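You operate a simulated robot arm through the tools that you are given. There is no shell and no other tool.

The job below is to be done with a simulated two-armed robot. You get a single attempt, and the scene is never put back.

## Task
Screw the cap back on the bottle with the pink cap. Open the top counter drawer, take the green tank cap from the inside of the top counter drawer and put it on the bare end of the folding table and shut the drawer again. Open the right drawer of the filling bench, take the teal cold pack from the inside of the right drawer of the filling bench and put it in the pale wooden tray and shut the drawer again. Take the square bottle with the orange cap on the top of the steel-top counter and put it away on the top of the sample bench. Do these in any order. Set down upright: square bottle with the orange cap.

The check looks at the end state, three seconds after you hand in, the way a careful person would. Anything else that was tipped, shoved, dropped, spilled or broken makes it a failure. Lids that push on must go on centred and level and be pressed home; caps that screw on are set level and turned clockwise until they are tight.

## Robot
Two 7-joint arms with fingered hands on one trunk, on a base that moves. Base frame: it is fixed to the floor where the robot stands at the start and does not move with it; the origin is under the middle of the robot, x ahead of it, y to its left, z up. Lengths are in m, angles in degrees, forces in N, time in s.
The left shoulder is at the start at [0.114, 0.152, 0.969], the right one opposite. With the tool pointing down near the work surface each hand reaches from about 0.1 to 0.78 m from the robot's upright axis, wherever it stands, measured 20 degrees to its own side. Places, roughly: bare end of the folding table [2.4, 0.1, 0.7]; bottle with the pink cap (7x7x21 cm) [0.5, 0, 0.8]; green tank cap (7x7x3 cm) [4.1, -1.7, 0.7]; pale wooden tray (46x25x5 cm) [2.2, -1.7, 0.4]; right drawer of the filling bench [-0.7, -1.6, 0.7]; square bottle with the orange cap (7x7x12 cm) [4.4, -1.6, 0.9]; teal cold pack (10x6x4 cm) [-0.6, -1.6, 0.6]; top counter drawer [4.1, -1.6, 0.7]; top of the sample bench [1.9, -1.7, 0.8]. Payload 3.8 kg a hand.
The TCP of each hand is the grasp point between the finger pads, 0.03 m short of the fingertips. In the tool frame z runs along the fingers and y along their closing line. The gripper opens to 0.104 m; its body begins 0.035 m behind the TCP. The gripper is a hand of 5 fingers: y runs from the thumb to the fingers, the wrist lies at [-0.015, -0.104, -0.178] in the tool frame.
Orientation is that of the tool frame in the base frame, as a unit quaternion [x, y, z, w]. With the fingers straight down and the wrist toward the robot, the tool's x, y and z point along [0, 1, 0], [1, 0, 0] and [0, 0, -1] of the base frame.

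## Interface
- The arms move only by the tool servo_tool. It takes "left_plan", "right_plan" or both (then of equal length, played together; a hand with none holds still); each is a list of rows, each a list of 6 numbers: the turn, a rotation vector about the base's x, y, z in units of 6 degrees (1.0 is 6 degrees), then the shift along the base's x, y, z in units of 25 mm (1.0 is 25 mm). In form: [[wx, wy, wz, x, y, z], ...]. A call has 1 to 20 rows; each row shifts and turns the commanded pose from where the row before left it. A call with a number of a shift or a turn outside -1 to 1 is refused whole. Rows are played at 5 a second. More than 0.05 m and 8.6 degrees between two rows, and nothing of the call is played. A pose out of reach is approached as far as the arm can. The call stops where the force on the tool passes 40 N (or 10 N more than at its start, if that is more) or the arm is blocked; 0.2 s more then pass. In this call time passes only in rows, and 0.2 s behind the last. The reply holds the time, the measured pose of the TCP, the force on the tool along the base axes, the opening and the grip force, in the units named above and with some noise, with the torque about the TCP (base axes, N m) and any sound that the robot's microphone picked up, and new pictures: "pictures" is both (left out), scene, wrist or none (wrist: the cameras of the hands that moved).
- Cameras (640 x 400 px; columns grow to the right, rows downward): "scene" is now at [0.2655, 0.0001, 1.1414]; the picture's right is [0.01, -1.00, -0.00], its down [-0.27, 0.00, -0.96] and it looks along [0.96, 0.01, -0.27] (base axes); focal length 214 px, centre (320, 200). "left" rides on the left gripper at [-0.08, -0.078, -0.141] in its tool frame; the picture's right is [-0.78, -0.30, 0.56], its down [0.53, -0.78, 0.33] and it looks along [0.33, 0.56, 0.76] (tool axes); focal length 247 px, centre (320, 200). "right" rides on the right gripper at [0.08, -0.078, -0.141] in its tool frame; the picture's right is [-0.78, 0.30, -0.56], its down [-0.53, -0.78, 0.33] and it looks along [-0.33, 0.56, 0.76] (tool axes); focal length 247 px, centre (320, 200). There is no depth. A picture from a camera that has moved, and an enlarged one, comes with that camera's place and axes in the base frame and with its lens.
- lift_body(by): moves the trunk up (or, below 0, down) by that many m; the arms and the scene camera ride with it, the base frame stays. It gives what a move gives, with no picture.
- steer(legs): drives the robot by 1 to 6 legs, each [ahead, left, turn to the left] in m, m and degrees, along the robot's own axes; the way and the turn of a leg run together, so that a leg with both is an arc; at most 1.5 m and 180 degrees a leg. The arms and the cameras ride along, it lands a little off, and it stops where it bumps. It gives what a move gives, and a new picture of the scene camera.
- curl_fingers(index, middle, ring, little, thumb_bend, thumb_turn, hand): sets how far each is bent, from 0 (flat) to 1 (curled in); at 0.3 the hand is open as for a grip, at 0.7 the pads meet at the TCP. One left out holds its place. A second passes; each finger stops where it meets its share of the squeeze, and holds until it gets a number again. It is the only way to open and close the hand. It gives what a move gives, with no picture; readings hold the bend of each and the force on index, middle, ring, little, thumb and palm. thumb_turn goes from beside the hand (0) to across from the fingers (1), as for a grip.
- pan_tilt(pan, tilt): turns the head with the scene camera to pan (to the left, within 80 degrees either way) and tilt (down, from -29 to 69), counted from straight ahead of the robot (the tilt from the chest, where the trunk bows). It gives what a move gives, and a new picture of the scene camera.
- inspect(camera, box): a new picture of the part [left, top, right, bottom] of that camera's present view, enlarged. No time passes.
- finish_job(): hands the job in; it is judged then, once.

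Nothing tells you exact positions but the pictures and the camera data. Unless the task says otherwise, let go and move clear before handing in.

The tools are called after "Emit:" as a command line: name --argument value ..., lists and objects as JSON in quotes. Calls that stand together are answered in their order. servo_tool: Moves the arms, as the interface text tells. Its arguments: {"type":"object","properties":{"left_plan":{"type":"array","items":{"type":"array","items":{"type":"number"}}},"right_plan":{"type":"array","items":{"type":"array","items":{"type":"number"}}},"pictures":{"type":"string","enum":["both","scene","wrist","none"]}},"required":[]} The other tools are called the same way: lift_body (by) moves the trunk up or down; curl_fingers (index, middle, ring, little, thumb_bend, thumb_turn, hand) moves the fingers one by one; steer (legs) drives the base; pan_tilt (pan, tilt) turns the head that bears the scene camera; inspect (camera, box) takes an enlarged picture of a part of a camera's view; finish_job () hands the job in.

At the start:

```text
t: 0.0
left_ee_pos: [0.4406, 0.1265, 1.1889]
left_tool_rot: [0.707, 0.708, 0.0, 0.001]
left_ft_force: [-0.5, 0.1, -0.1]
left_ft_torque: [-0.02, 0.0, -0.03]
left_grip_width: 0.1037
left_gripper_force: 0.1
left_shape: jaw
left_bend: [0.3, 0.3, 0.3, 0.3, 0.3, 0.98]
left_finger forces: [0.0, 0.0, 0.0, 0.0, 0.0, 0.0]
right_ee_pos: [0.4533, -0.2617, 1.1246]
right_tool_rot: [0.707, 0.707, -0.001, 0.0]
right_ft_force: [-0.6, 0.0, -0.1]
right_ft_torque: [0.01, 0.03, 0.0]
right_grip_width: 0.1037
right_gripper_force: 0.1
right_shape: jaw
right_bend: [0.3, 0.3, 0.3, 0.3, 0.3, 0.98]
right_finger forces: [0.0, 0.0, 0.0, 0.0, 0.0, 0.0]
trunk travel left (down, up): [-0.075, 0.381]
robot x, y, heading: [-0.0016, 0.0024, -0.0]
head pan, tilt (commanded): [0.5, -6.1]
```

scene: 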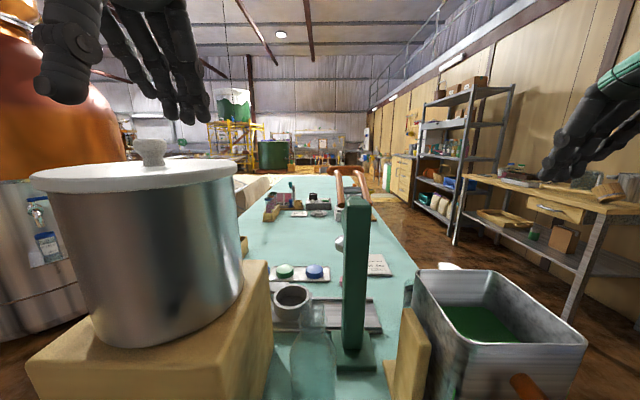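
right: 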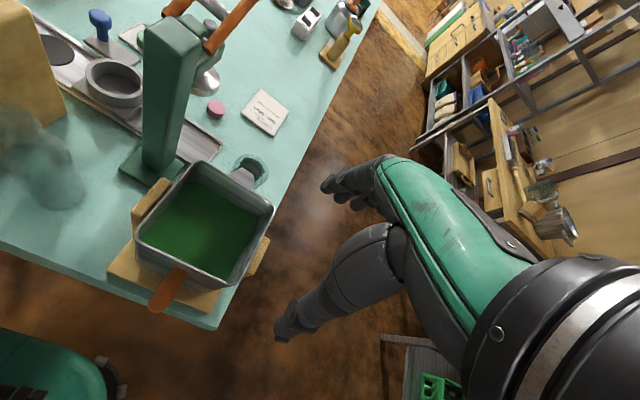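
left: 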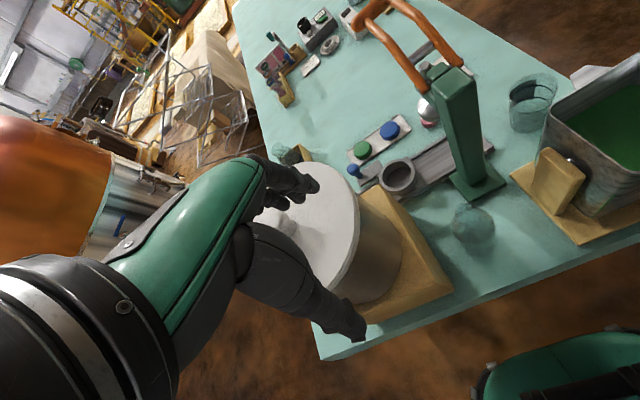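

I see a filling table ahead with a large pot, a green press, a glass bottle (no cap on) near the front edge, and a small pink cap on the table behind the press. First I'll look closer at the bottle and the cap.

Emit:
pan_tilt --pan 0 --tilt 40

Emit:
inspect --camera "right" --box '[0, 40, 320, 240]'

Emit:
inspect --camera "left" --box '[320, 60, 640, 260]'

```text
t: 1.1
left_ee_pos: [0.4412, 0.128, 1.1893]
left_tool_rot: [0.707, 0.707, 0.001, 0.0]
left_ft_force: [-0.6, 0.7, 0.1]
left_ft_torque: [0.02, 0.03, 0.0]
left_grip_width: 0.1038
left_gripper_force: 0.0
left_shape: jaw
left_bend: [0.3, 0.3, 0.3, 0.3, 0.3, 0.98]
left_finger forces: [0.0, 0.1, 0.0, 0.0, 0.0, 0.1]
right_ee_pos: [0.4533, -0.2623, 1.1255]
right_tool_rot: [0.707, 0.707, 0.0, 0.0]
right_ft_force: [0.2, -0.8, 0.0]
right_ft_torque: [0.03, 0.03, -0.02]
right_grip_width: 0.1037
right_gripper_force: 0.1
right_shape: jaw
right_bend: [0.3, 0.3, 0.3, 0.3, 0.3, 0.98]
right_finger forces: [0.0, 0.0, 0.0, 0.1, 0.0, 0.1]
trunk travel left (down, up): [-0.075, 0.381]
robot x, y, heading: [-0.0027, -0.0004, -0.1]
head pan, tilt (commanded): [0.0, 40.0]
camera scene: at [0.2369, -0.0006, 1.0742], right [0.0, -1.0, 0.0], down [-0.88, 0.0, -0.48], along [0.48, 0.0, -0.88], focal length 214 px, centre (320, 200)
```

scene: 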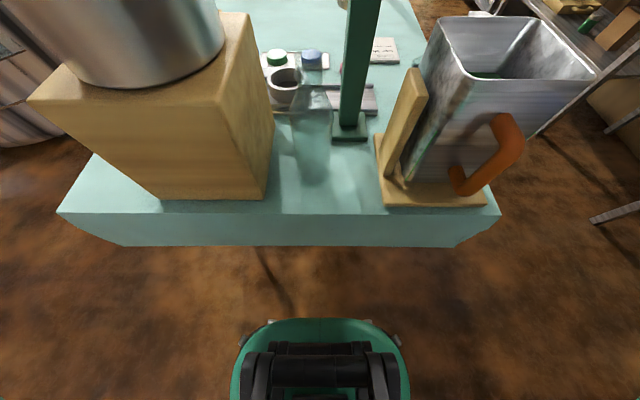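

```text
2.00 times, centred on (160, 140) of right
camera zoom: at [0.376, -0.1821, 1.2653], right [0.3, -0.78, 0.56], down [-0.78, -0.53, -0.33], along [0.56, -0.33, -0.76], focal length 494 px, centre (640, 320)
```

zoom: 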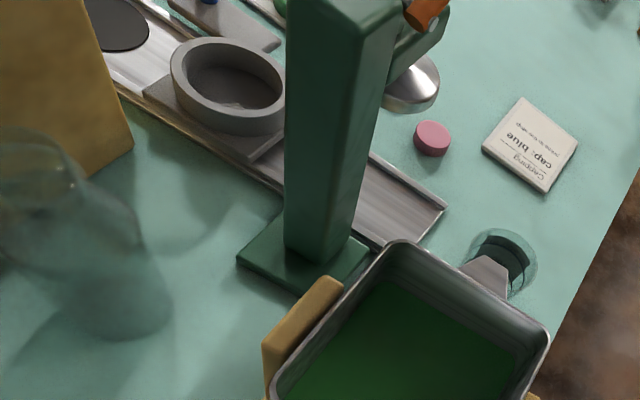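

```text
2.00 times, centred on (480, 160) of left
camera zoom: at [0.3622, 0.0465, 1.3291], right [-0.3, -0.78, -0.56], down [-0.78, 0.53, -0.33], along [0.56, 0.33, -0.76], focal length 494 px, centre (0, 280)
```

zoom: 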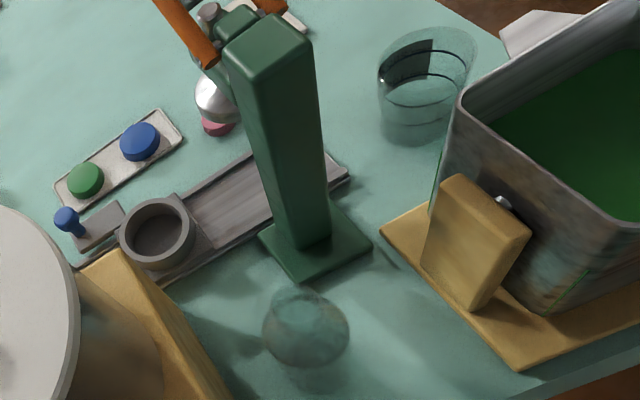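

The glass bottle stands at about [0.50, 0.01] and the pink cap lies at about [0.80, -0.07] behind the press, on a table about 0.73 high. I'll enlarge the bottle and look around the room before moving anything.

Emit:
inspect --camera "scene" --box '[220, 20, 420, 220]'

Emit:
pan_tilt --pan 0 --tilt 12

Emit:
pan_tilt --pan -75 --tilt 10

Emit:
pan_tilt --pan -35 --tilt 10

```text
2.00 times, centred on (320, 120) of scene
camera zoom: at [0.2369, -0.0006, 1.0742], right [0.0, -1.0, 0.0], down [-0.88, 0.0, -0.48], along [0.48, 0.0, -0.88], focal length 429 px, centre (320, 360)
```

zoom: 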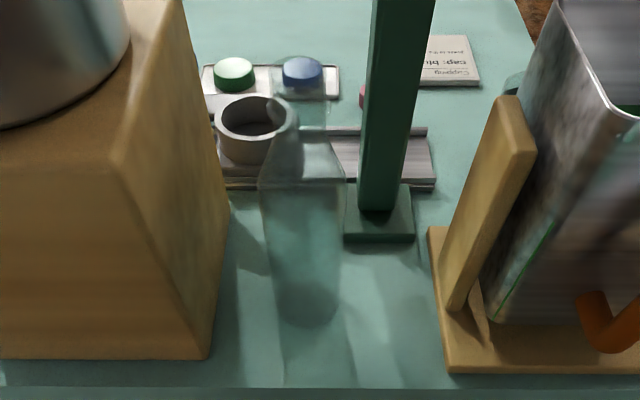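

```text
t: 2.1
left_ee_pos: [0.4407, 0.1276, 1.1886]
left_tool_rot: [0.706, 0.708, 0.0, 0.0]
left_ft_force: [0.7, -0.2, 0.1]
left_ft_torque: [0.02, -0.02, -0.03]
left_grip_width: 0.1035
left_gripper_force: 0.1
left_shape: jaw
left_bend: [0.3, 0.3, 0.3, 0.3, 0.3, 0.98]
left_finger forces: [0.1, 0.2, 0.0, 0.1, 0.0, 0.0]
right_ee_pos: [0.4532, -0.2629, 1.1244]
right_tool_rot: [0.707, 0.707, 0.0, 0.0]
right_ft_force: [0.0, -0.2, 0.3]
right_ft_torque: [-0.02, 0.02, -0.05]
right_grip_width: 0.1039
right_gripper_force: 0.0
right_shape: jaw
right_bend: [0.3, 0.3, 0.3, 0.3, 0.3, 0.98]
right_finger forces: [0.1, 0.0, 0.1, 0.0, 0.1, 0.0]
trunk travel left (down, up): [-0.075, 0.381]
robot x, y, heading: [0.0008, -0.0008, 0.0]
head pan, tilt (commanded): [0.0, 12.0]
camera scene: at [0.2609, -0.0006, 1.1123], right [0.0, -1.0, 0.0], down [-0.55, 0.0, -0.83], along [0.83, 0.0, -0.55], focal length 214 px, centre (320, 200)
```

scene: 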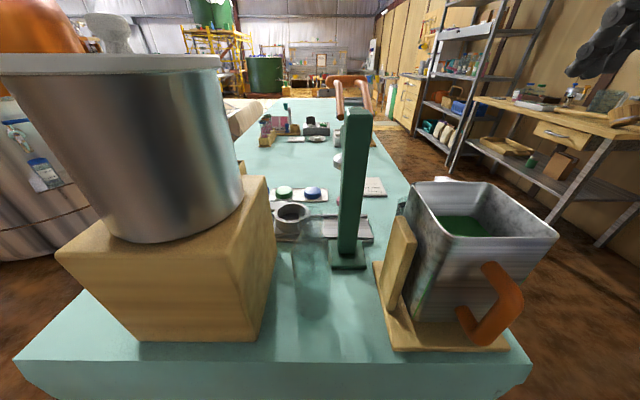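

```text
t: 3.5
left_ee_pos: [0.4414, 0.1279, 1.1884]
left_tool_rot: [0.707, 0.707, 0.0, 0.0]
left_ft_force: [0.1, -0.7, -0.3]
left_ft_torque: [-0.01, 0.0, 0.02]
left_grip_width: 0.1037
left_gripper_force: 0.0
left_shape: jaw
left_bend: [0.3, 0.3, 0.3, 0.3, 0.3, 0.98]
left_finger forces: [0.0, 0.0, 0.0, 0.1, 0.1, 0.1]
right_ee_pos: [0.4529, -0.2619, 1.126]
right_tool_rot: [0.707, 0.707, 0.0, 0.001]
right_ft_force: [-0.7, -0.1, -0.3]
right_ft_torque: [-0.02, 0.03, 0.01]
right_grip_width: 0.1038
right_gripper_force: 0.0
right_shape: jaw
right_bend: [0.3, 0.3, 0.3, 0.3, 0.3, 0.98]
right_finger forces: [0.0, 0.0, 0.1, 0.0, 0.0, 0.0]
trunk travel left (down, up): [-0.075, 0.381]
robot x, y, heading: [-0.0002, -0.0034, -0.1]
head pan, tilt (commanded): [-75.0, 10.0]
camera scene: at [0.1979, -0.0904, 1.1409], right [-0.9, -0.26, 0.36], down [-0.41, 0.17, -0.9], along [0.17, -0.95, -0.26], focal length 214 px, centre (320, 200)
```

scene: 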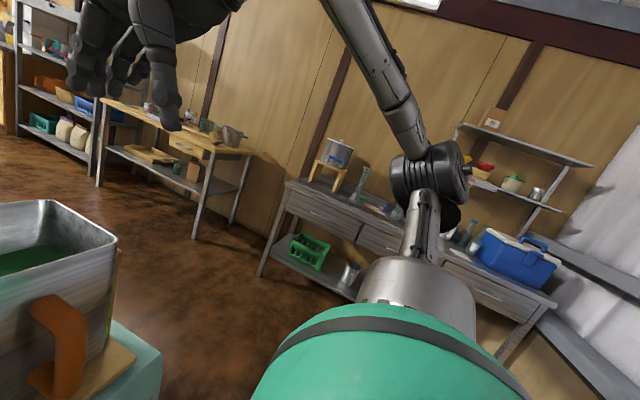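

```text
t: 4.6
left_ee_pos: [0.4404, 0.127, 1.1889]
left_tool_rot: [0.708, 0.706, 0.0, 0.0]
left_ft_force: [-0.6, 0.8, 0.6]
left_ft_torque: [0.01, 0.02, 0.02]
left_grip_width: 0.1036
left_gripper_force: 0.0
left_shape: jaw
left_bend: [0.3, 0.3, 0.3, 0.3, 0.3, 0.98]
left_finger forces: [0.0, 0.0, 0.1, 0.0, 0.0, 0.0]
right_ee_pos: [0.4529, -0.2624, 1.1243]
right_tool_rot: [0.707, 0.707, 0.0, 0.0]
right_ft_force: [-0.6, 0.0, 0.2]
right_ft_torque: [0.02, 0.0, -0.03]
right_grip_width: 0.1036
right_gripper_force: 0.0
right_shape: jaw
right_bend: [0.3, 0.3, 0.3, 0.3, 0.3, 0.98]
right_finger forces: [0.0, 0.0, 0.1, 0.0, 0.1, 0.0]
trunk travel left (down, up): [-0.075, 0.381]
robot x, y, heading: [-0.0014, 0.0011, 0.1]
head pan, tilt (commanded): [-35.0, 10.0]
camera scene: at [0.2462, -0.054, 1.1217], right [-0.53, -0.82, 0.21], down [-0.5, 0.1, -0.86], along [0.69, -0.57, -0.46], focal length 214 px, centre (320, 200)
```

scene: 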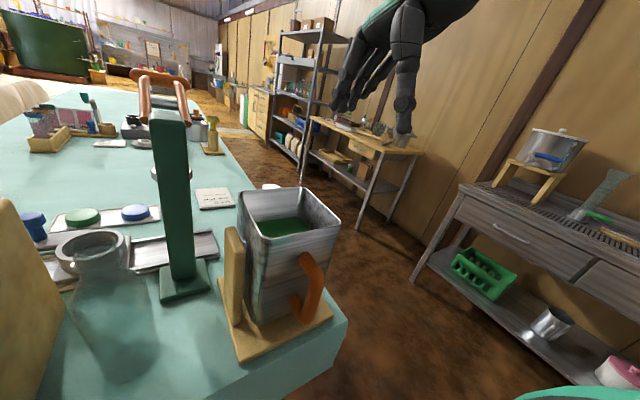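

The room is mapped roughly: the mint folding table runs ahead, and the sample bench, shelving and counter are along the right wall, with the filling bench behind right. The cap lies beyond the press, so I'll go round to the right side of the table and face it to pick the cap up with the right hand.

Emit:
steer --legs '[[0, -0.72, 0], [0.7, 0, 0], [0, 0, 90]]'

Emit:
pan_tilt --pan 0 --tilt 30

```text
t: 15.9
left_ee_pos: [0.5673, -0.2939, 1.1892]
left_tool_rot: [-0.014, 1.0, -0.001, -0.001]
left_ft_force: [-0.8, -0.3, -0.4]
left_ft_torque: [0.0, -0.02, 0.04]
left_grip_width: 0.1036
left_gripper_force: 0.1
left_shape: jaw
left_bend: [0.3, 0.3, 0.3, 0.3, 0.3, 0.98]
left_finger forces: [0.1, 0.1, 0.0, 0.0, 0.0, 0.1]
right_ee_pos: [0.9564, -0.27, 1.1249]
right_tool_rot: [-0.015, 1.0, 0.0, 0.0]
right_ft_force: [0.1, 0.6, 0.5]
right_ft_torque: [-0.02, 0.0, -0.01]
right_grip_width: 0.1039
right_gripper_force: 0.0
right_shape: jaw
right_bend: [0.3, 0.3, 0.3, 0.3, 0.3, 0.98]
right_finger forces: [0.0, 0.1, 0.0, 0.1, 0.0, 0.0]
trunk travel left (down, up): [-0.075, 0.381]
robot x, y, heading: [0.7065, -0.731, 91.6]
head pan, tilt (commanded): [-35.0, 10.0]
camera scene: at [0.7529, -0.4828, 1.1217], right [0.83, -0.51, 0.21], down [-0.09, -0.5, -0.86], along [0.55, 0.7, -0.46], focal length 214 px, centre (320, 200)
```

scene: 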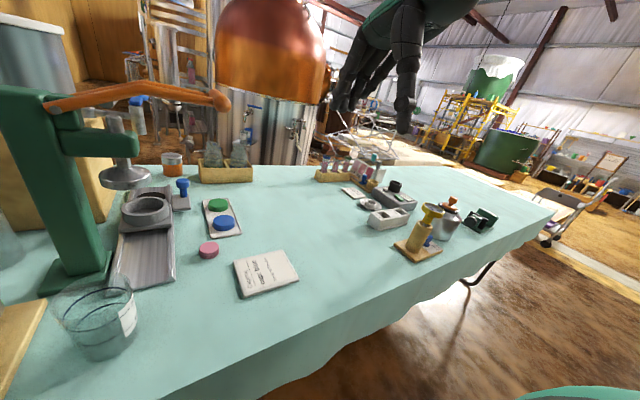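

```text
t: 16.9
left_ee_pos: [0.567, -0.2934, 1.1886]
left_tool_rot: [-0.014, 1.0, 0.001, 0.0]
left_ft_force: [0.4, -0.8, -0.4]
left_ft_torque: [0.0, 0.0, 0.01]
left_grip_width: 0.1034
left_gripper_force: 0.0
left_shape: jaw
left_bend: [0.3, 0.3, 0.3, 0.3, 0.3, 0.98]
left_finger forces: [0.1, 0.0, 0.1, 0.0, 0.1, 0.0]
right_ee_pos: [0.9561, -0.2701, 1.1247]
right_tool_rot: [-0.013, 1.0, 0.0, 0.0]
right_ft_force: [0.2, 0.5, -0.1]
right_ft_torque: [0.0, -0.01, -0.02]
right_grip_width: 0.1035
right_gripper_force: 0.1
right_shape: jaw
right_bend: [0.3, 0.3, 0.3, 0.3, 0.3, 0.98]
right_finger forces: [0.1, 0.1, 0.0, 0.1, 0.0, 0.0]
trunk travel left (down, up): [-0.075, 0.381]
robot x, y, heading: [0.7053, -0.7318, 91.5]
head pan, tilt (commanded): [0.0, 30.0]
camera scene: at [0.6997, -0.483, 1.0864], right [1.0, 0.03, 0.0], down [0.02, -0.78, -0.62], along [-0.02, 0.62, -0.78], focal length 214 px, centre (320, 200)
```

scene: 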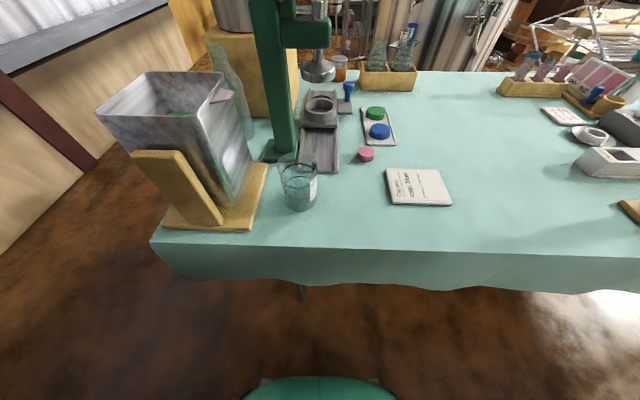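

The pink cap is clear in view at about [0.80, -0.061], next to the tray of green and blue caps, with the handle above at z≈1.06. I'll pre-shape the right hand and come down in front of the cap.

Emit:
curl_fingers --hand "right" --index 0.43 --middle 0.43 --ring 0.43 --little 0.43 --thumb_bend 0.43

Emit:
servo_tool --right_plan '[[0, 0, 0, -0.45, 0, -1], [0, 0, 0, -0.45, 0, -1], [0, 0, 0, -0.45, 0, -1], [0, 0, 0, -0.45, 0, -1], [0, 0, 0, -0.45, 0, -1], [0, 0, 0, -0.45, 0, -1], [0, 0, 0, -0.45, 0, -1], [0, 0, 0, -0.45, 0, -1], [0, 0, 0, -0.45, 0, -1], [0, 0, 0, -0.45, 0, -1], [0, 0, 0, -0.45, 0, -1], [0, 0, 0, -0.45, 0, -1]]'

```text
t: 17.9
left_ee_pos: [0.5675, -0.2944, 1.189]
left_tool_rot: [-0.013, 1.0, 0.0, 0.001]
left_ft_force: [0.6, 0.7, 0.9]
left_ft_torque: [0.02, 0.0, 0.0]
left_grip_width: 0.1038
left_gripper_force: 0.1
left_shape: jaw
left_bend: [0.3, 0.3, 0.3, 0.3, 0.3, 0.98]
left_finger forces: [0.1, 0.0, 0.0, 0.1, 0.1, 0.1]
right_ee_pos: [0.9562, -0.2706, 1.1256]
right_tool_rot: [-0.013, 1.0, 0.0, 0.0]
right_ft_force: [0.1, -0.1, -0.2]
right_ft_torque: [-0.01, -0.01, 0.01]
right_grip_width: 0.071
right_gripper_force: 0.0
right_shape: fingers
right_bend: [0.43, 0.43, 0.43, 0.43, 0.43, 0.98]
right_finger forces: [0.0, 0.0, 0.0, 0.0, 0.0, 0.0]
trunk travel left (down, up): [-0.075, 0.381]
robot x, y, heading: [0.7079, -0.7302, 91.7]
head pan, tilt (commanded): [0.0, 30.0]
```

```text
t: 20.6
left_ee_pos: [0.5673, -0.2921, 1.1878]
left_tool_rot: [-0.014, 1.0, -0.001, 0.001]
left_ft_force: [0.3, 0.5, -0.4]
left_ft_torque: [0.0, 0.0, -0.02]
left_grip_width: 0.1035
left_gripper_force: 0.0
left_shape: jaw
left_bend: [0.3, 0.3, 0.3, 0.3, 0.3, 0.98]
left_finger forces: [0.0, 0.0, 0.0, 0.1, 0.0, 0.0]
right_ee_pos: [0.8193, -0.2666, 0.8265]
right_tool_rot: [-0.014, 1.0, 0.0, -0.001]
right_ft_force: [0.1, -0.1, -0.1]
right_ft_torque: [-0.02, 0.02, -0.01]
right_grip_width: 0.071
right_gripper_force: 0.1
right_shape: fingers
right_bend: [0.43, 0.43, 0.43, 0.43, 0.43, 0.98]
right_finger forces: [0.0, 0.0, 0.0, 0.0, 0.0, 0.0]
trunk travel left (down, up): [-0.075, 0.381]
robot x, y, heading: [0.7059, -0.7304, 91.3]
head pan, tilt (commanded): [0.0, 30.0]
camera scene: at [0.6992, -0.4822, 1.0861], right [1.0, 0.03, 0.0], down [0.02, -0.78, -0.62], along [-0.02, 0.62, -0.78], focal length 214 px, centre (320, 200)
camera right: at [0.743, -0.3453, 0.9664], right [0.77, 0.32, 0.56], down [0.56, -0.76, -0.33], along [0.32, 0.56, -0.76], focal length 247 px, centre (320, 200)
```

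scene: 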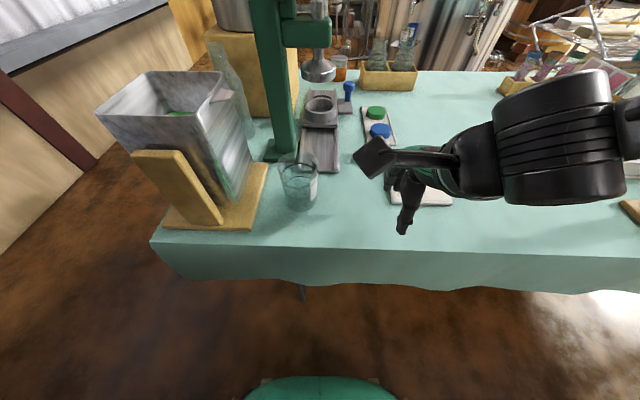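
right: 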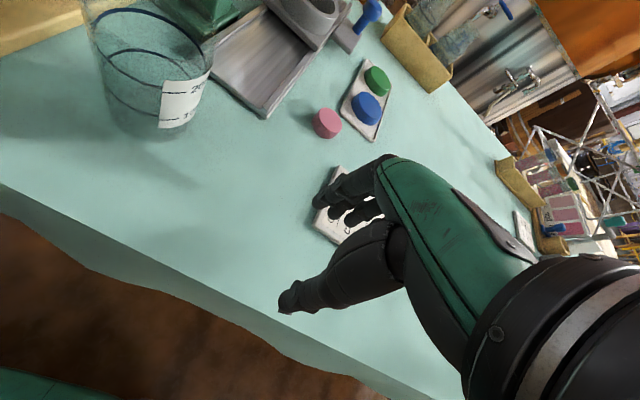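

Emit:
inspect --camera "scene" --box '[300, 60, 500, 260]'

Emit:
inspect --camera "right" --box '[200, 40, 440, 340]'

```text
2.00 times, centred on (400, 160) of scene
camera zoom: at [0.6992, -0.4822, 1.0861], right [1.0, 0.03, 0.0], down [0.02, -0.78, -0.62], along [-0.02, 0.62, -0.78], focal length 429 px, centre (160, 280)
```

zoom: 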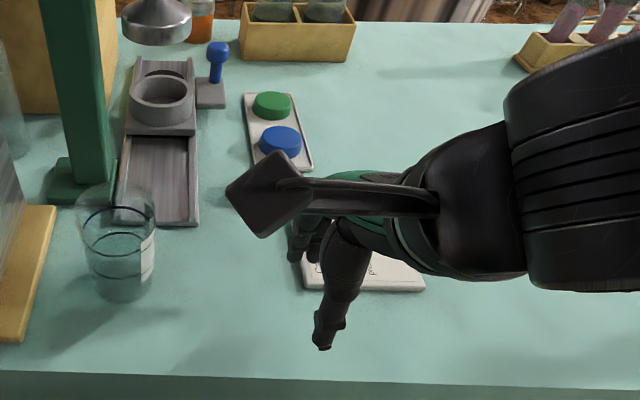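

```text
1.33 times, centred on (320, 190) of right
camera zoom: at [0.743, -0.3453, 0.9664], right [0.77, 0.32, 0.56], down [0.56, -0.76, -0.33], along [0.32, 0.56, -0.76], focal length 329 px, centre (320, 213)
```

zoom: 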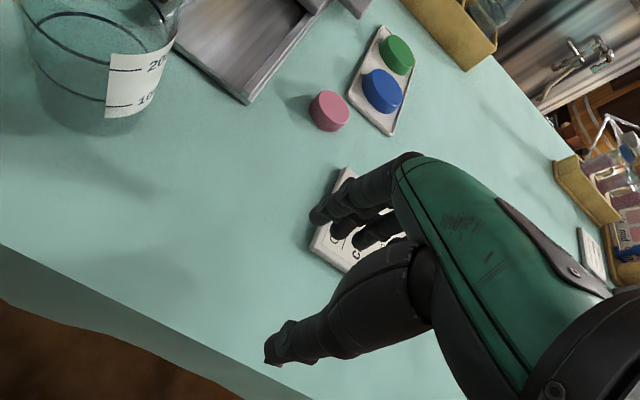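

The wrist camera confirms the cap at [0.801, -0.063]; the wrist bracket passes clear of the plunger. I'll slide in over the cap.

Emit:
servo_tool --right_plan '[[0, 0, 0, -0.081, 0.909, -0.09], [0, 0, 0, -0.081, 0.909, -0.09], [0, 0, 0, -0.081, 0.909, -0.09], [0, 0, 0, -0.081, 0.909, -0.09], [0, 0, 0, -0.081, 0.909, -0.09], [0, 0, 0, -0.081, 0.909, -0.09], [0, 0, 0, -0.081, 0.909, -0.09], [0, 0, 0, -0.081, 0.909, -0.09], [0, 0, 0, -0.081, 0.909, -0.09]]'

```text
t: 22.6
left_ee_pos: [0.5673, -0.2918, 1.1881]
left_tool_rot: [-0.014, 1.0, -0.001, 0.0]
left_ft_force: [-0.1, -1.0, -0.3]
left_ft_torque: [-0.02, 0.01, 0.0]
left_grip_width: 0.1038
left_gripper_force: 0.1
left_shape: jaw
left_bend: [0.3, 0.3, 0.3, 0.3, 0.3, 0.98]
left_finger forces: [0.0, 0.1, 0.0, 0.0, 0.0, 0.0]
right_ee_pos: [0.8037, -0.0645, 0.8035]
right_tool_rot: [-0.014, 1.0, -0.001, 0.0]
right_ft_force: [0.4, -0.2, 0.7]
right_ft_torque: [-0.03, 0.02, -0.01]
right_grip_width: 0.0705
right_gripper_force: 0.1
right_shape: fingers
right_bend: [0.43, 0.43, 0.43, 0.43, 0.43, 0.98]
right_finger forces: [0.1, 0.0, 0.0, 0.0, 0.0, 0.1]
trunk travel left (down, up): [-0.075, 0.381]
robot x, y, heading: [0.7055, -0.7317, 91.7]
head pan, tilt (commanded): [0.0, 30.0]
camera scene: at [0.6996, -0.4821, 1.086], right [1.0, 0.03, 0.0], down [0.02, -0.78, -0.62], along [-0.02, 0.62, -0.78], focal length 214 px, centre (320, 200)
camera right: at [0.726, -0.144, 0.9441], right [0.77, 0.32, 0.56], down [0.56, -0.76, -0.33], along [0.32, 0.56, -0.76], focal length 247 px, centre (320, 200)
```

scene: 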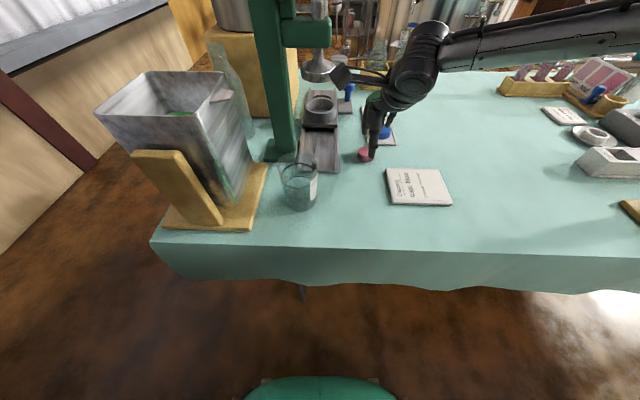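
right: 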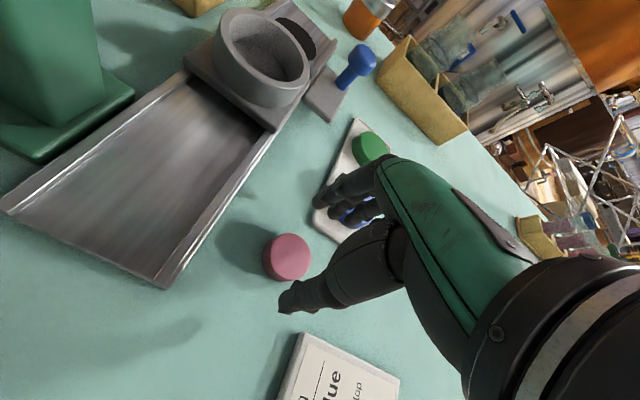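

Emit:
inspect --camera "right" --box '[230, 130, 430, 330]'

Emit:
inspect --camera "scene" --box '[320, 60, 440, 200]'

```text
2.00 times, centred on (330, 230) of right
camera zoom: at [0.726, -0.144, 0.9441], right [0.77, 0.32, 0.56], down [0.56, -0.76, -0.33], along [0.32, 0.56, -0.76], focal length 494 px, centre (300, 140)
```

zoom: 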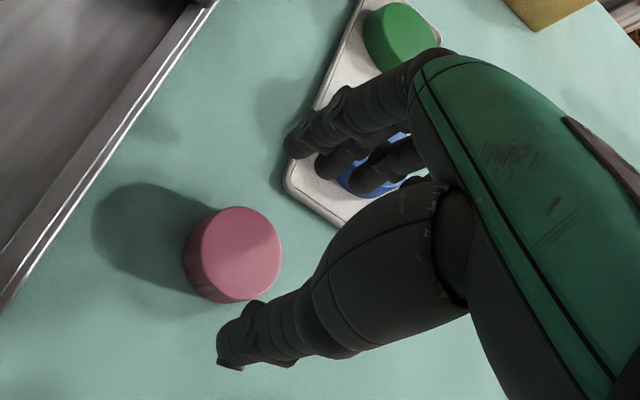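

```text
2.86 times, centred on (380, 130) of scene
camera zoom: at [0.6996, -0.4821, 1.086], right [1.0, 0.03, 0.0], down [0.02, -0.78, -0.62], along [-0.02, 0.62, -0.78], focal length 613 px, centre (149, 400)
```

zoom: 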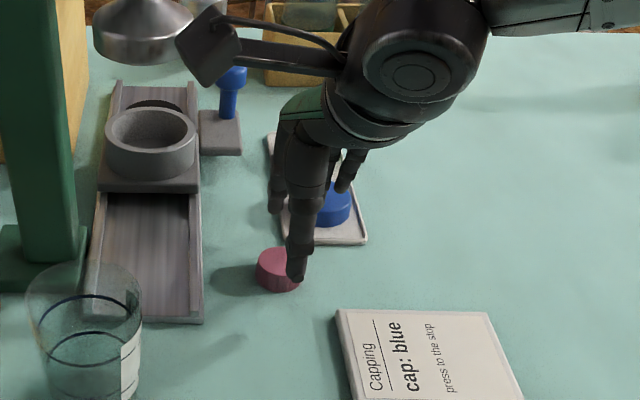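

The cap sits between thumb and index/middle. I'll tuck ring and little fingers away from the blue-cap tray, then look.

Emit:
curl_fingers --hand "right" --ring 0.95 --little 0.95

Emit:
inspect --camera "right" --box '[230, 130, 430, 330]'

Emit:
inspect --camera "scene" --box '[320, 60, 440, 200]'

```text
t: 23.6
left_ee_pos: [0.5681, -0.2932, 1.1886]
left_tool_rot: [-0.014, 1.0, 0.0, 0.0]
left_ft_force: [0.7, -0.5, -0.5]
left_ft_torque: [0.02, -0.01, 0.0]
left_grip_width: 0.1039
left_gripper_force: 0.1
left_shape: jaw
left_bend: [0.3, 0.3, 0.3, 0.3, 0.3, 0.98]
left_finger forces: [0.0, 0.1, 0.0, 0.1, 0.0, 0.0]
right_ee_pos: [0.8036, -0.0649, 0.8054]
right_tool_rot: [-0.014, 1.0, 0.0, 0.001]
right_ft_force: [0.0, -0.5, -0.2]
right_ft_torque: [0.01, 0.0, -0.02]
right_grip_width: 0.0709
right_gripper_force: 0.0
right_shape: fingers
right_bend: [0.43, 0.43, 0.95, 0.95, 0.43, 0.98]
right_finger forces: [0.1, 0.0, 0.0, 0.0, 0.0, 0.1]
trunk travel left (down, up): [-0.075, 0.381]
robot x, y, heading: [0.7051, -0.7317, 91.7]
head pan, tilt (commanded): [0.0, 30.0]
```

```text
2.00 times, centred on (330, 230) of right
camera zoom: at [0.7258, -0.1451, 0.945], right [0.77, 0.32, 0.56], down [0.56, -0.76, -0.33], along [0.32, 0.56, -0.76], focal length 494 px, centre (300, 140)
```

zoom: 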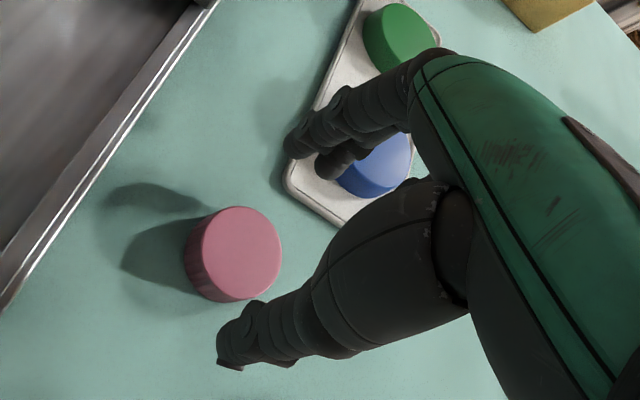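

```text
2.86 times, centred on (380, 130) of scene
camera zoom: at [0.6996, -0.4829, 1.0863], right [1.0, 0.03, 0.0], down [0.02, -0.78, -0.62], along [-0.02, 0.62, -0.78], focal length 613 px, centre (149, 400)
```

zoom: 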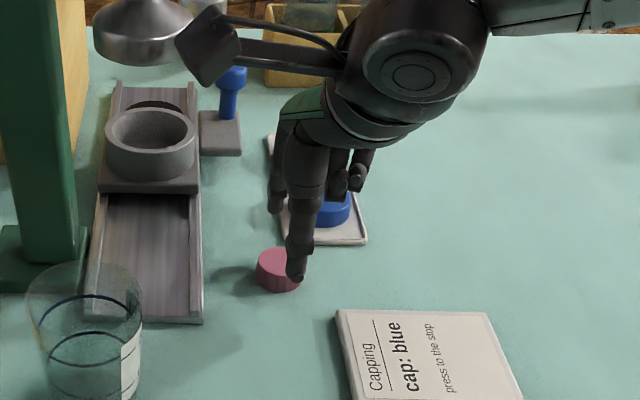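

Emit:
servo_tool --right_plan '[[0, 0, 0, 0, 0, -0.5], [0, 0, 0, 0, 0, -0.5], [0, 0, 0, 0, 0, -0.42]]'

Emit:
inspect --camera "right" --box '[230, 130, 430, 330]'

Emit:
inspect --camera "scene" --box '[320, 60, 440, 200]'

```text
t: 24.4
left_ee_pos: [0.5685, -0.298, 1.1902]
left_tool_rot: [-0.014, 1.0, 0.002, 0.0]
left_ft_force: [0.3, -0.7, 0.4]
left_ft_torque: [0.0, -0.02, -0.02]
left_grip_width: 0.1039
left_gripper_force: 0.0
left_shape: jaw
left_bend: [0.3, 0.3, 0.3, 0.3, 0.3, 0.98]
left_finger forces: [0.1, 0.1, 0.0, 0.0, 0.1, 0.0]
right_ee_pos: [0.8039, -0.0667, 0.7764]
right_tool_rot: [-0.014, 1.0, 0.006, -0.002]
right_ft_force: [0.1, 0.2, 21.0]
right_ft_torque: [0.91, -0.14, 0.0]
right_grip_width: 0.0707
right_gripper_force: 10.1
right_shape: fingers
right_bend: [0.43, 0.4, 0.95, 0.95, 0.43, 0.98]
right_finger forces: [0.1, 19.9, 0.0, 0.0, 0.1, 0.0]
trunk travel left (down, up): [-0.075, 0.381]
robot x, y, heading: [0.7081, -0.7287, 91.5]
head pan, tilt (commanded): [0.0, 30.0]
camera scene: at [0.6992, -0.4866, 1.0881], right [1.0, 0.03, 0.0], down [0.02, -0.78, -0.62], along [-0.02, 0.62, -0.78], focal length 214 px, centre (320, 200)
camera right: at [0.7269, -0.1478, 0.9158], right [0.77, 0.31, 0.56], down [0.56, -0.76, -0.34], along [0.32, 0.57, -0.76], focal length 247 px, centre (320, 200)
```

scene: 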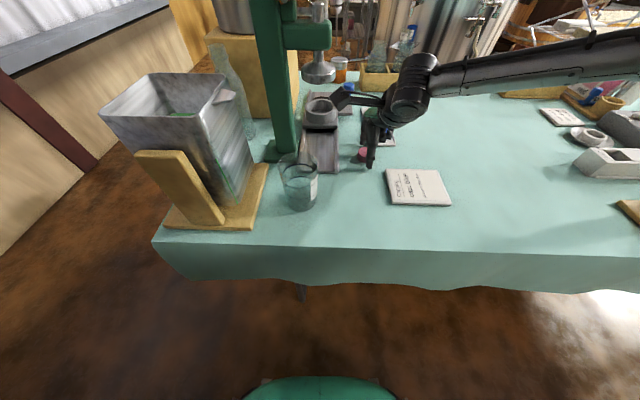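
right: 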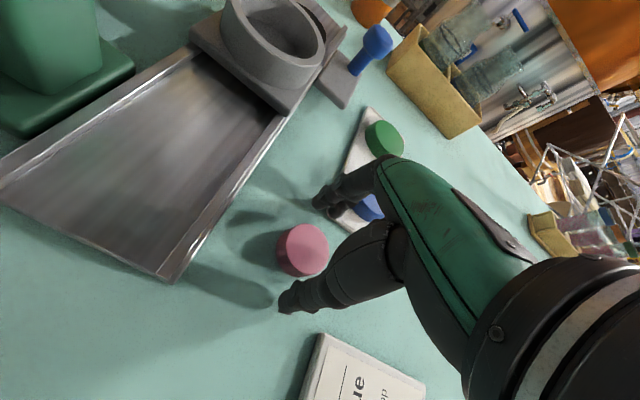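

```text
2.00 times, centred on (330, 230) of right
camera zoom: at [0.7269, -0.1478, 0.9158], right [0.77, 0.31, 0.56], down [0.56, -0.76, -0.34], along [0.32, 0.57, -0.76], focal length 494 px, centre (300, 140)
```

zoom: 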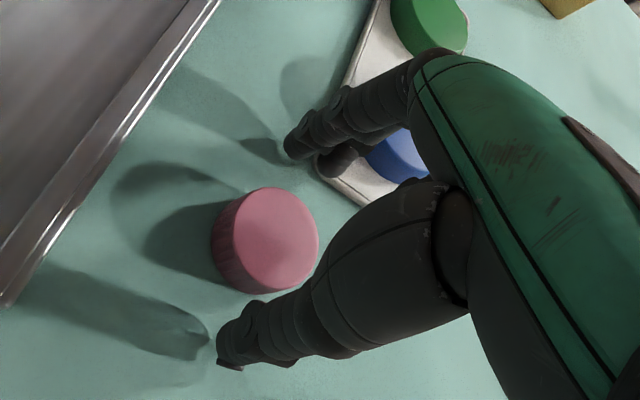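

```text
2.86 times, centred on (380, 130) of scene
camera zoom: at [0.6992, -0.4866, 1.0881], right [1.0, 0.03, 0.0], down [0.02, -0.78, -0.62], along [-0.02, 0.62, -0.78], focal length 613 px, centre (149, 400)
```

zoom: 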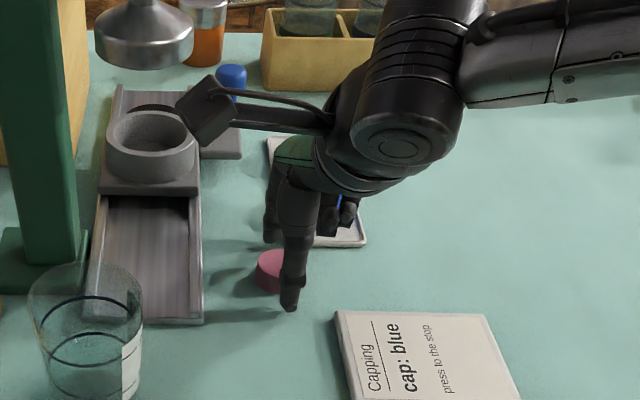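

The middle finger touched the tray of blue/green caps. I'll rise, turn the hand about 24° so the fingers come down clear of the tray corner, and descend again.

Emit:
servo_tool --right_plan '[[0, 0, 0, 0, 0, 0.5], [0, 0, 0, 0, 0, 0.6], [0, 0, 1, 0, -0.1, 0], [0, 0, 1, 0, -0.1, 0], [0, 0, 1, 0, 0, 0], [0, 0, 1, 0, 0, 0]]'

Emit:
inspect --camera "right" --box '[230, 130, 430, 330]'

Emit:
inspect --camera "scene" --box '[320, 60, 440, 200]'

```text
t: 25.8
left_ee_pos: [0.5665, -0.2929, 1.1888]
left_tool_rot: [-0.015, 1.0, 0.0, 0.0]
left_ft_force: [-0.1, -0.4, 0.0]
left_ft_torque: [-0.02, -0.04, -0.02]
left_grip_width: 0.1037
left_gripper_force: 0.0
left_shape: jaw
left_bend: [0.3, 0.3, 0.3, 0.3, 0.3, 0.98]
left_finger forces: [0.1, 0.0, 0.1, 0.1, 0.1, 0.0]
right_ee_pos: [0.8038, -0.0711, 0.7967]
right_tool_rot: [-0.222, 0.975, 0.0, 0.0]
right_ft_force: [0.3, 0.4, 0.8]
right_ft_torque: [-0.02, -0.01, -0.04]
right_grip_width: 0.0703
right_gripper_force: 0.1
right_shape: fingers
right_bend: [0.43, 0.43, 0.95, 0.95, 0.43, 0.98]
right_finger forces: [0.0, 0.0, 0.0, 0.0, 0.0, 0.0]
trunk travel left (down, up): [-0.075, 0.381]
robot x, y, heading: [0.7084, -0.7308, 91.6]
head pan, tilt (commanded): [0.0, 30.0]
camera scene: at [0.6998, -0.4827, 1.0863], right [1.0, 0.03, 0.0], down [0.02, -0.78, -0.62], along [-0.02, 0.62, -0.78], focal length 214 px, centre (320, 200)
camera right: at [0.7658, -0.1755, 0.938], right [0.57, 0.6, 0.56], down [0.82, -0.47, -0.33], along [0.06, 0.65, -0.76], focal length 247 px, centre (320, 200)
```

scene: 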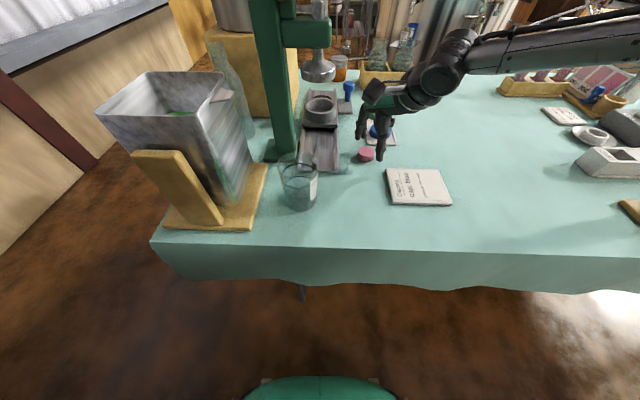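
right: 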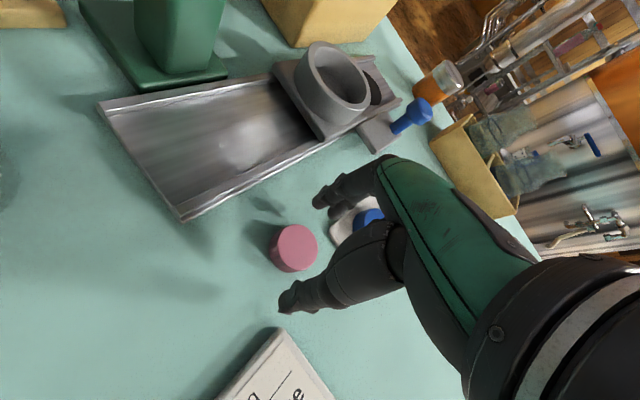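

```text
2.00 times, centred on (330, 230) of right
camera zoom: at [0.7658, -0.1755, 0.938], right [0.57, 0.6, 0.56], down [0.82, -0.47, -0.33], along [0.06, 0.65, -0.76], focal length 494 px, centre (300, 140)
```

zoom: 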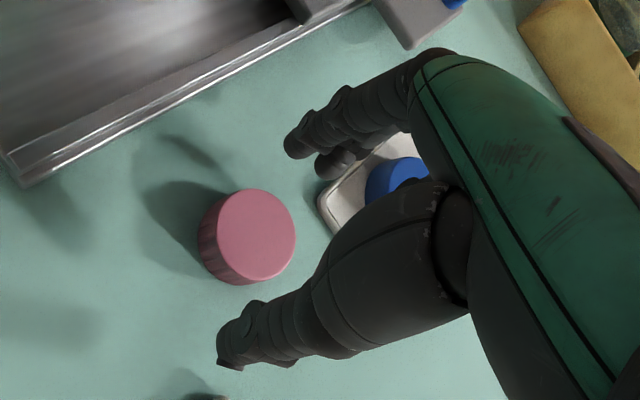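

```text
2.86 times, centred on (380, 130) of scene
camera zoom: at [0.6998, -0.4827, 1.0863], right [1.0, 0.03, 0.0], down [0.02, -0.78, -0.62], along [-0.02, 0.62, -0.78], focal length 613 px, centre (149, 400)
```

zoom: 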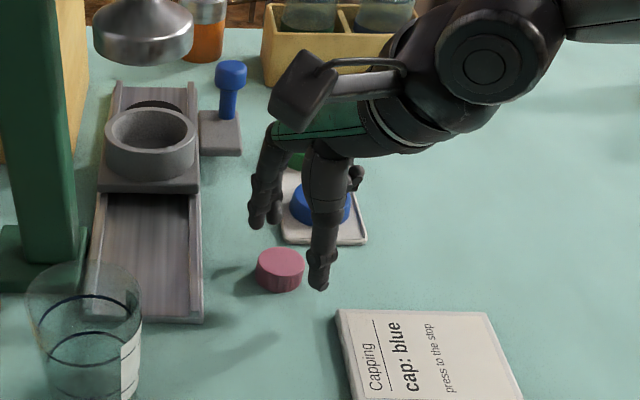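

Aligned with the cap and clear of the tray. Descending.

Emit:
servo_tool --right_plan '[[0, 0, 0, -0.05, 0.05, -0.4], [0, 0, 0, -0.05, 0, -0.4], [0, 0, 0, 0, 0, -0.3]]' --pictures "wrist"

Emit:
inspect --camera "right" --box '[230, 130, 430, 330]'

```text
t: 26.6
left_ee_pos: [0.5674, -0.2965, 1.1904]
left_tool_rot: [-0.014, 1.0, 0.001, 0.001]
left_ft_force: [0.0, 0.5, -0.1]
left_ft_torque: [0.01, 0.03, 0.01]
left_grip_width: 0.1036
left_gripper_force: 0.1
left_shape: jaw
left_bend: [0.3, 0.3, 0.3, 0.3, 0.3, 0.98]
left_finger forces: [0.0, 0.0, 0.1, 0.0, 0.0, 0.0]
right_ee_pos: [0.802, -0.0693, 0.7724]
right_tool_rot: [-0.221, 0.975, 0.004, 0.0]
right_ft_force: [-0.3, 0.4, 10.2]
right_ft_torque: [0.5, 0.08, -0.03]
right_grip_width: 0.071
right_gripper_force: 5.9
right_shape: fingers
right_bend: [0.43, 0.42, 0.95, 0.95, 0.43, 0.98]
right_finger forces: [0.0, 10.8, 0.0, 0.0, 0.1, 0.0]
trunk travel left (down, up): [-0.075, 0.381]
robot x, y, heading: [0.7093, -0.7292, 91.9]
head pan, tilt (commanded): [0.0, 30.0]
camera right: at [0.7638, -0.1746, 0.9131], right [0.57, 0.6, 0.56], down [0.82, -0.47, -0.34], along [0.06, 0.65, -0.76], focal length 247 px, centre (320, 200)
```

right: 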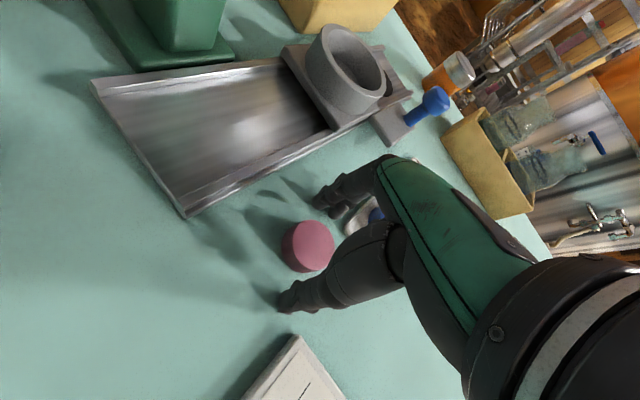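

```text
2.00 times, centred on (330, 230) of right
camera zoom: at [0.7638, -0.1746, 0.9131], right [0.57, 0.6, 0.56], down [0.82, -0.47, -0.34], along [0.06, 0.65, -0.76], focal length 494 px, centre (300, 140)
```

zoom: 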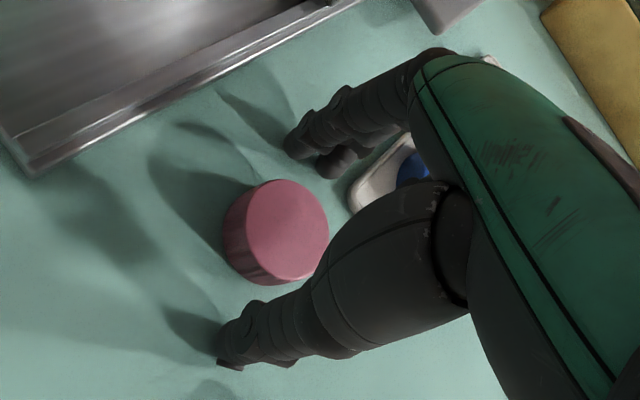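

Middle fingertip just touches the table; I'll lift 4 mm and close index, middle and thumb on the cap.

Emit:
servo_tool --right_plan '[[0, 0, 0, 0, 0, 0.25]]' --pictures "none"

Emit:
curl_fingers --hand "right" --index 0.65 --middle 0.65 --thumb_bend 0.65

Emit:
inspect --camera "right" --box '[230, 130, 430, 330]'

Emit:
inspect --camera "scene" --box '[320, 60, 440, 200]'

```text
t: 26.9
left_ee_pos: [0.5677, -0.2931, 1.1884]
left_tool_rot: [-0.014, 1.0, 0.001, 0.0]
left_ft_force: [0.4, -0.5, -1.4]
left_ft_torque: [-0.01, -0.01, 0.01]
left_grip_width: 0.1037
left_gripper_force: 0.1
left_shape: jaw
left_bend: [0.3, 0.3, 0.3, 0.3, 0.3, 0.98]
left_finger forces: [0.0, 0.0, 0.0, 0.1, 0.0, 0.0]
right_ee_pos: [0.8017, -0.07, 0.7745]
right_tool_rot: [-0.222, 0.975, -0.001, 0.001]
right_ft_force: [0.7, 0.6, 3.3]
right_ft_torque: [0.19, 0.01, -0.03]
right_grip_width: 0.071
right_gripper_force: 1.8
right_shape: fingers
right_bend: [0.43, 0.42, 0.95, 0.95, 0.43, 0.98]
right_finger forces: [0.0, 3.7, 0.0, 0.0, 0.0, 0.0]
trunk travel left (down, up): [-0.075, 0.381]
robot x, y, heading: [0.7074, -0.7323, 91.5]
head pan, tilt (commanded): [0.0, 30.0]
```

```text
t: 27.9
left_ee_pos: [0.5675, -0.2939, 1.1888]
left_tool_rot: [-0.014, 1.0, 0.001, -0.001]
left_ft_force: [0.2, 0.3, 0.8]
left_ft_torque: [-0.03, 0.01, 0.03]
left_grip_width: 0.1035
left_gripper_force: 0.1
left_shape: jaw
left_bend: [0.3, 0.3, 0.3, 0.3, 0.3, 0.98]
left_finger forces: [0.0, 0.1, 0.0, 0.0, 0.0, 0.1]
right_ee_pos: [0.8021, -0.069, 0.774]
right_tool_rot: [-0.222, 0.975, -0.001, 0.0]
right_ft_force: [0.1, 0.2, 0.0]
right_ft_torque: [0.01, 0.01, -0.01]
right_grip_width: 0.0336
right_gripper_force: 7.0
right_shape: fingers
right_bend: [0.58, 0.62, 0.95, 0.95, 0.58, 0.97]
right_finger forces: [4.7, 2.7, 0.0, 0.1, 7.5, 0.0]
trunk travel left (down, up): [-0.075, 0.381]
robot x, y, heading: [0.7053, -0.7258, 91.6]
head pan, tilt (commanded): [0.0, 30.0]
```

```text
2.00 times, centred on (330, 230) of right
camera zoom: at [0.7639, -0.1742, 0.9149], right [0.57, 0.6, 0.56], down [0.82, -0.47, -0.33], along [0.06, 0.64, -0.76], focal length 494 px, centre (300, 140)
```

zoom: 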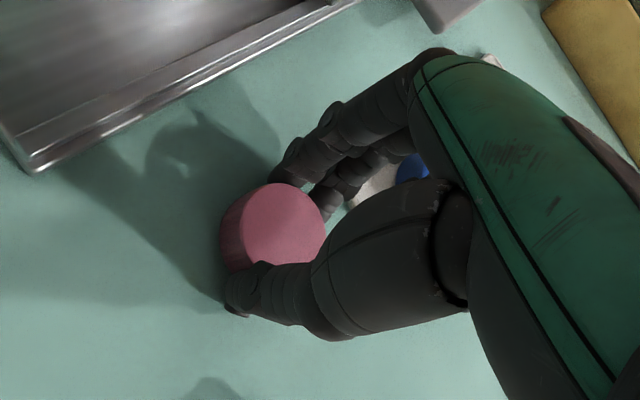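

```text
2.86 times, centred on (380, 130) of scene
camera zoom: at [0.6996, -0.4829, 1.0863], right [1.0, 0.03, 0.0], down [0.02, -0.78, -0.62], along [-0.02, 0.62, -0.78], focal length 613 px, centre (149, 400)
```

zoom: 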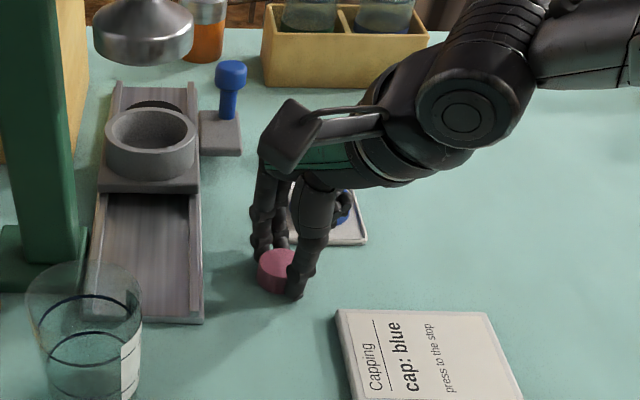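

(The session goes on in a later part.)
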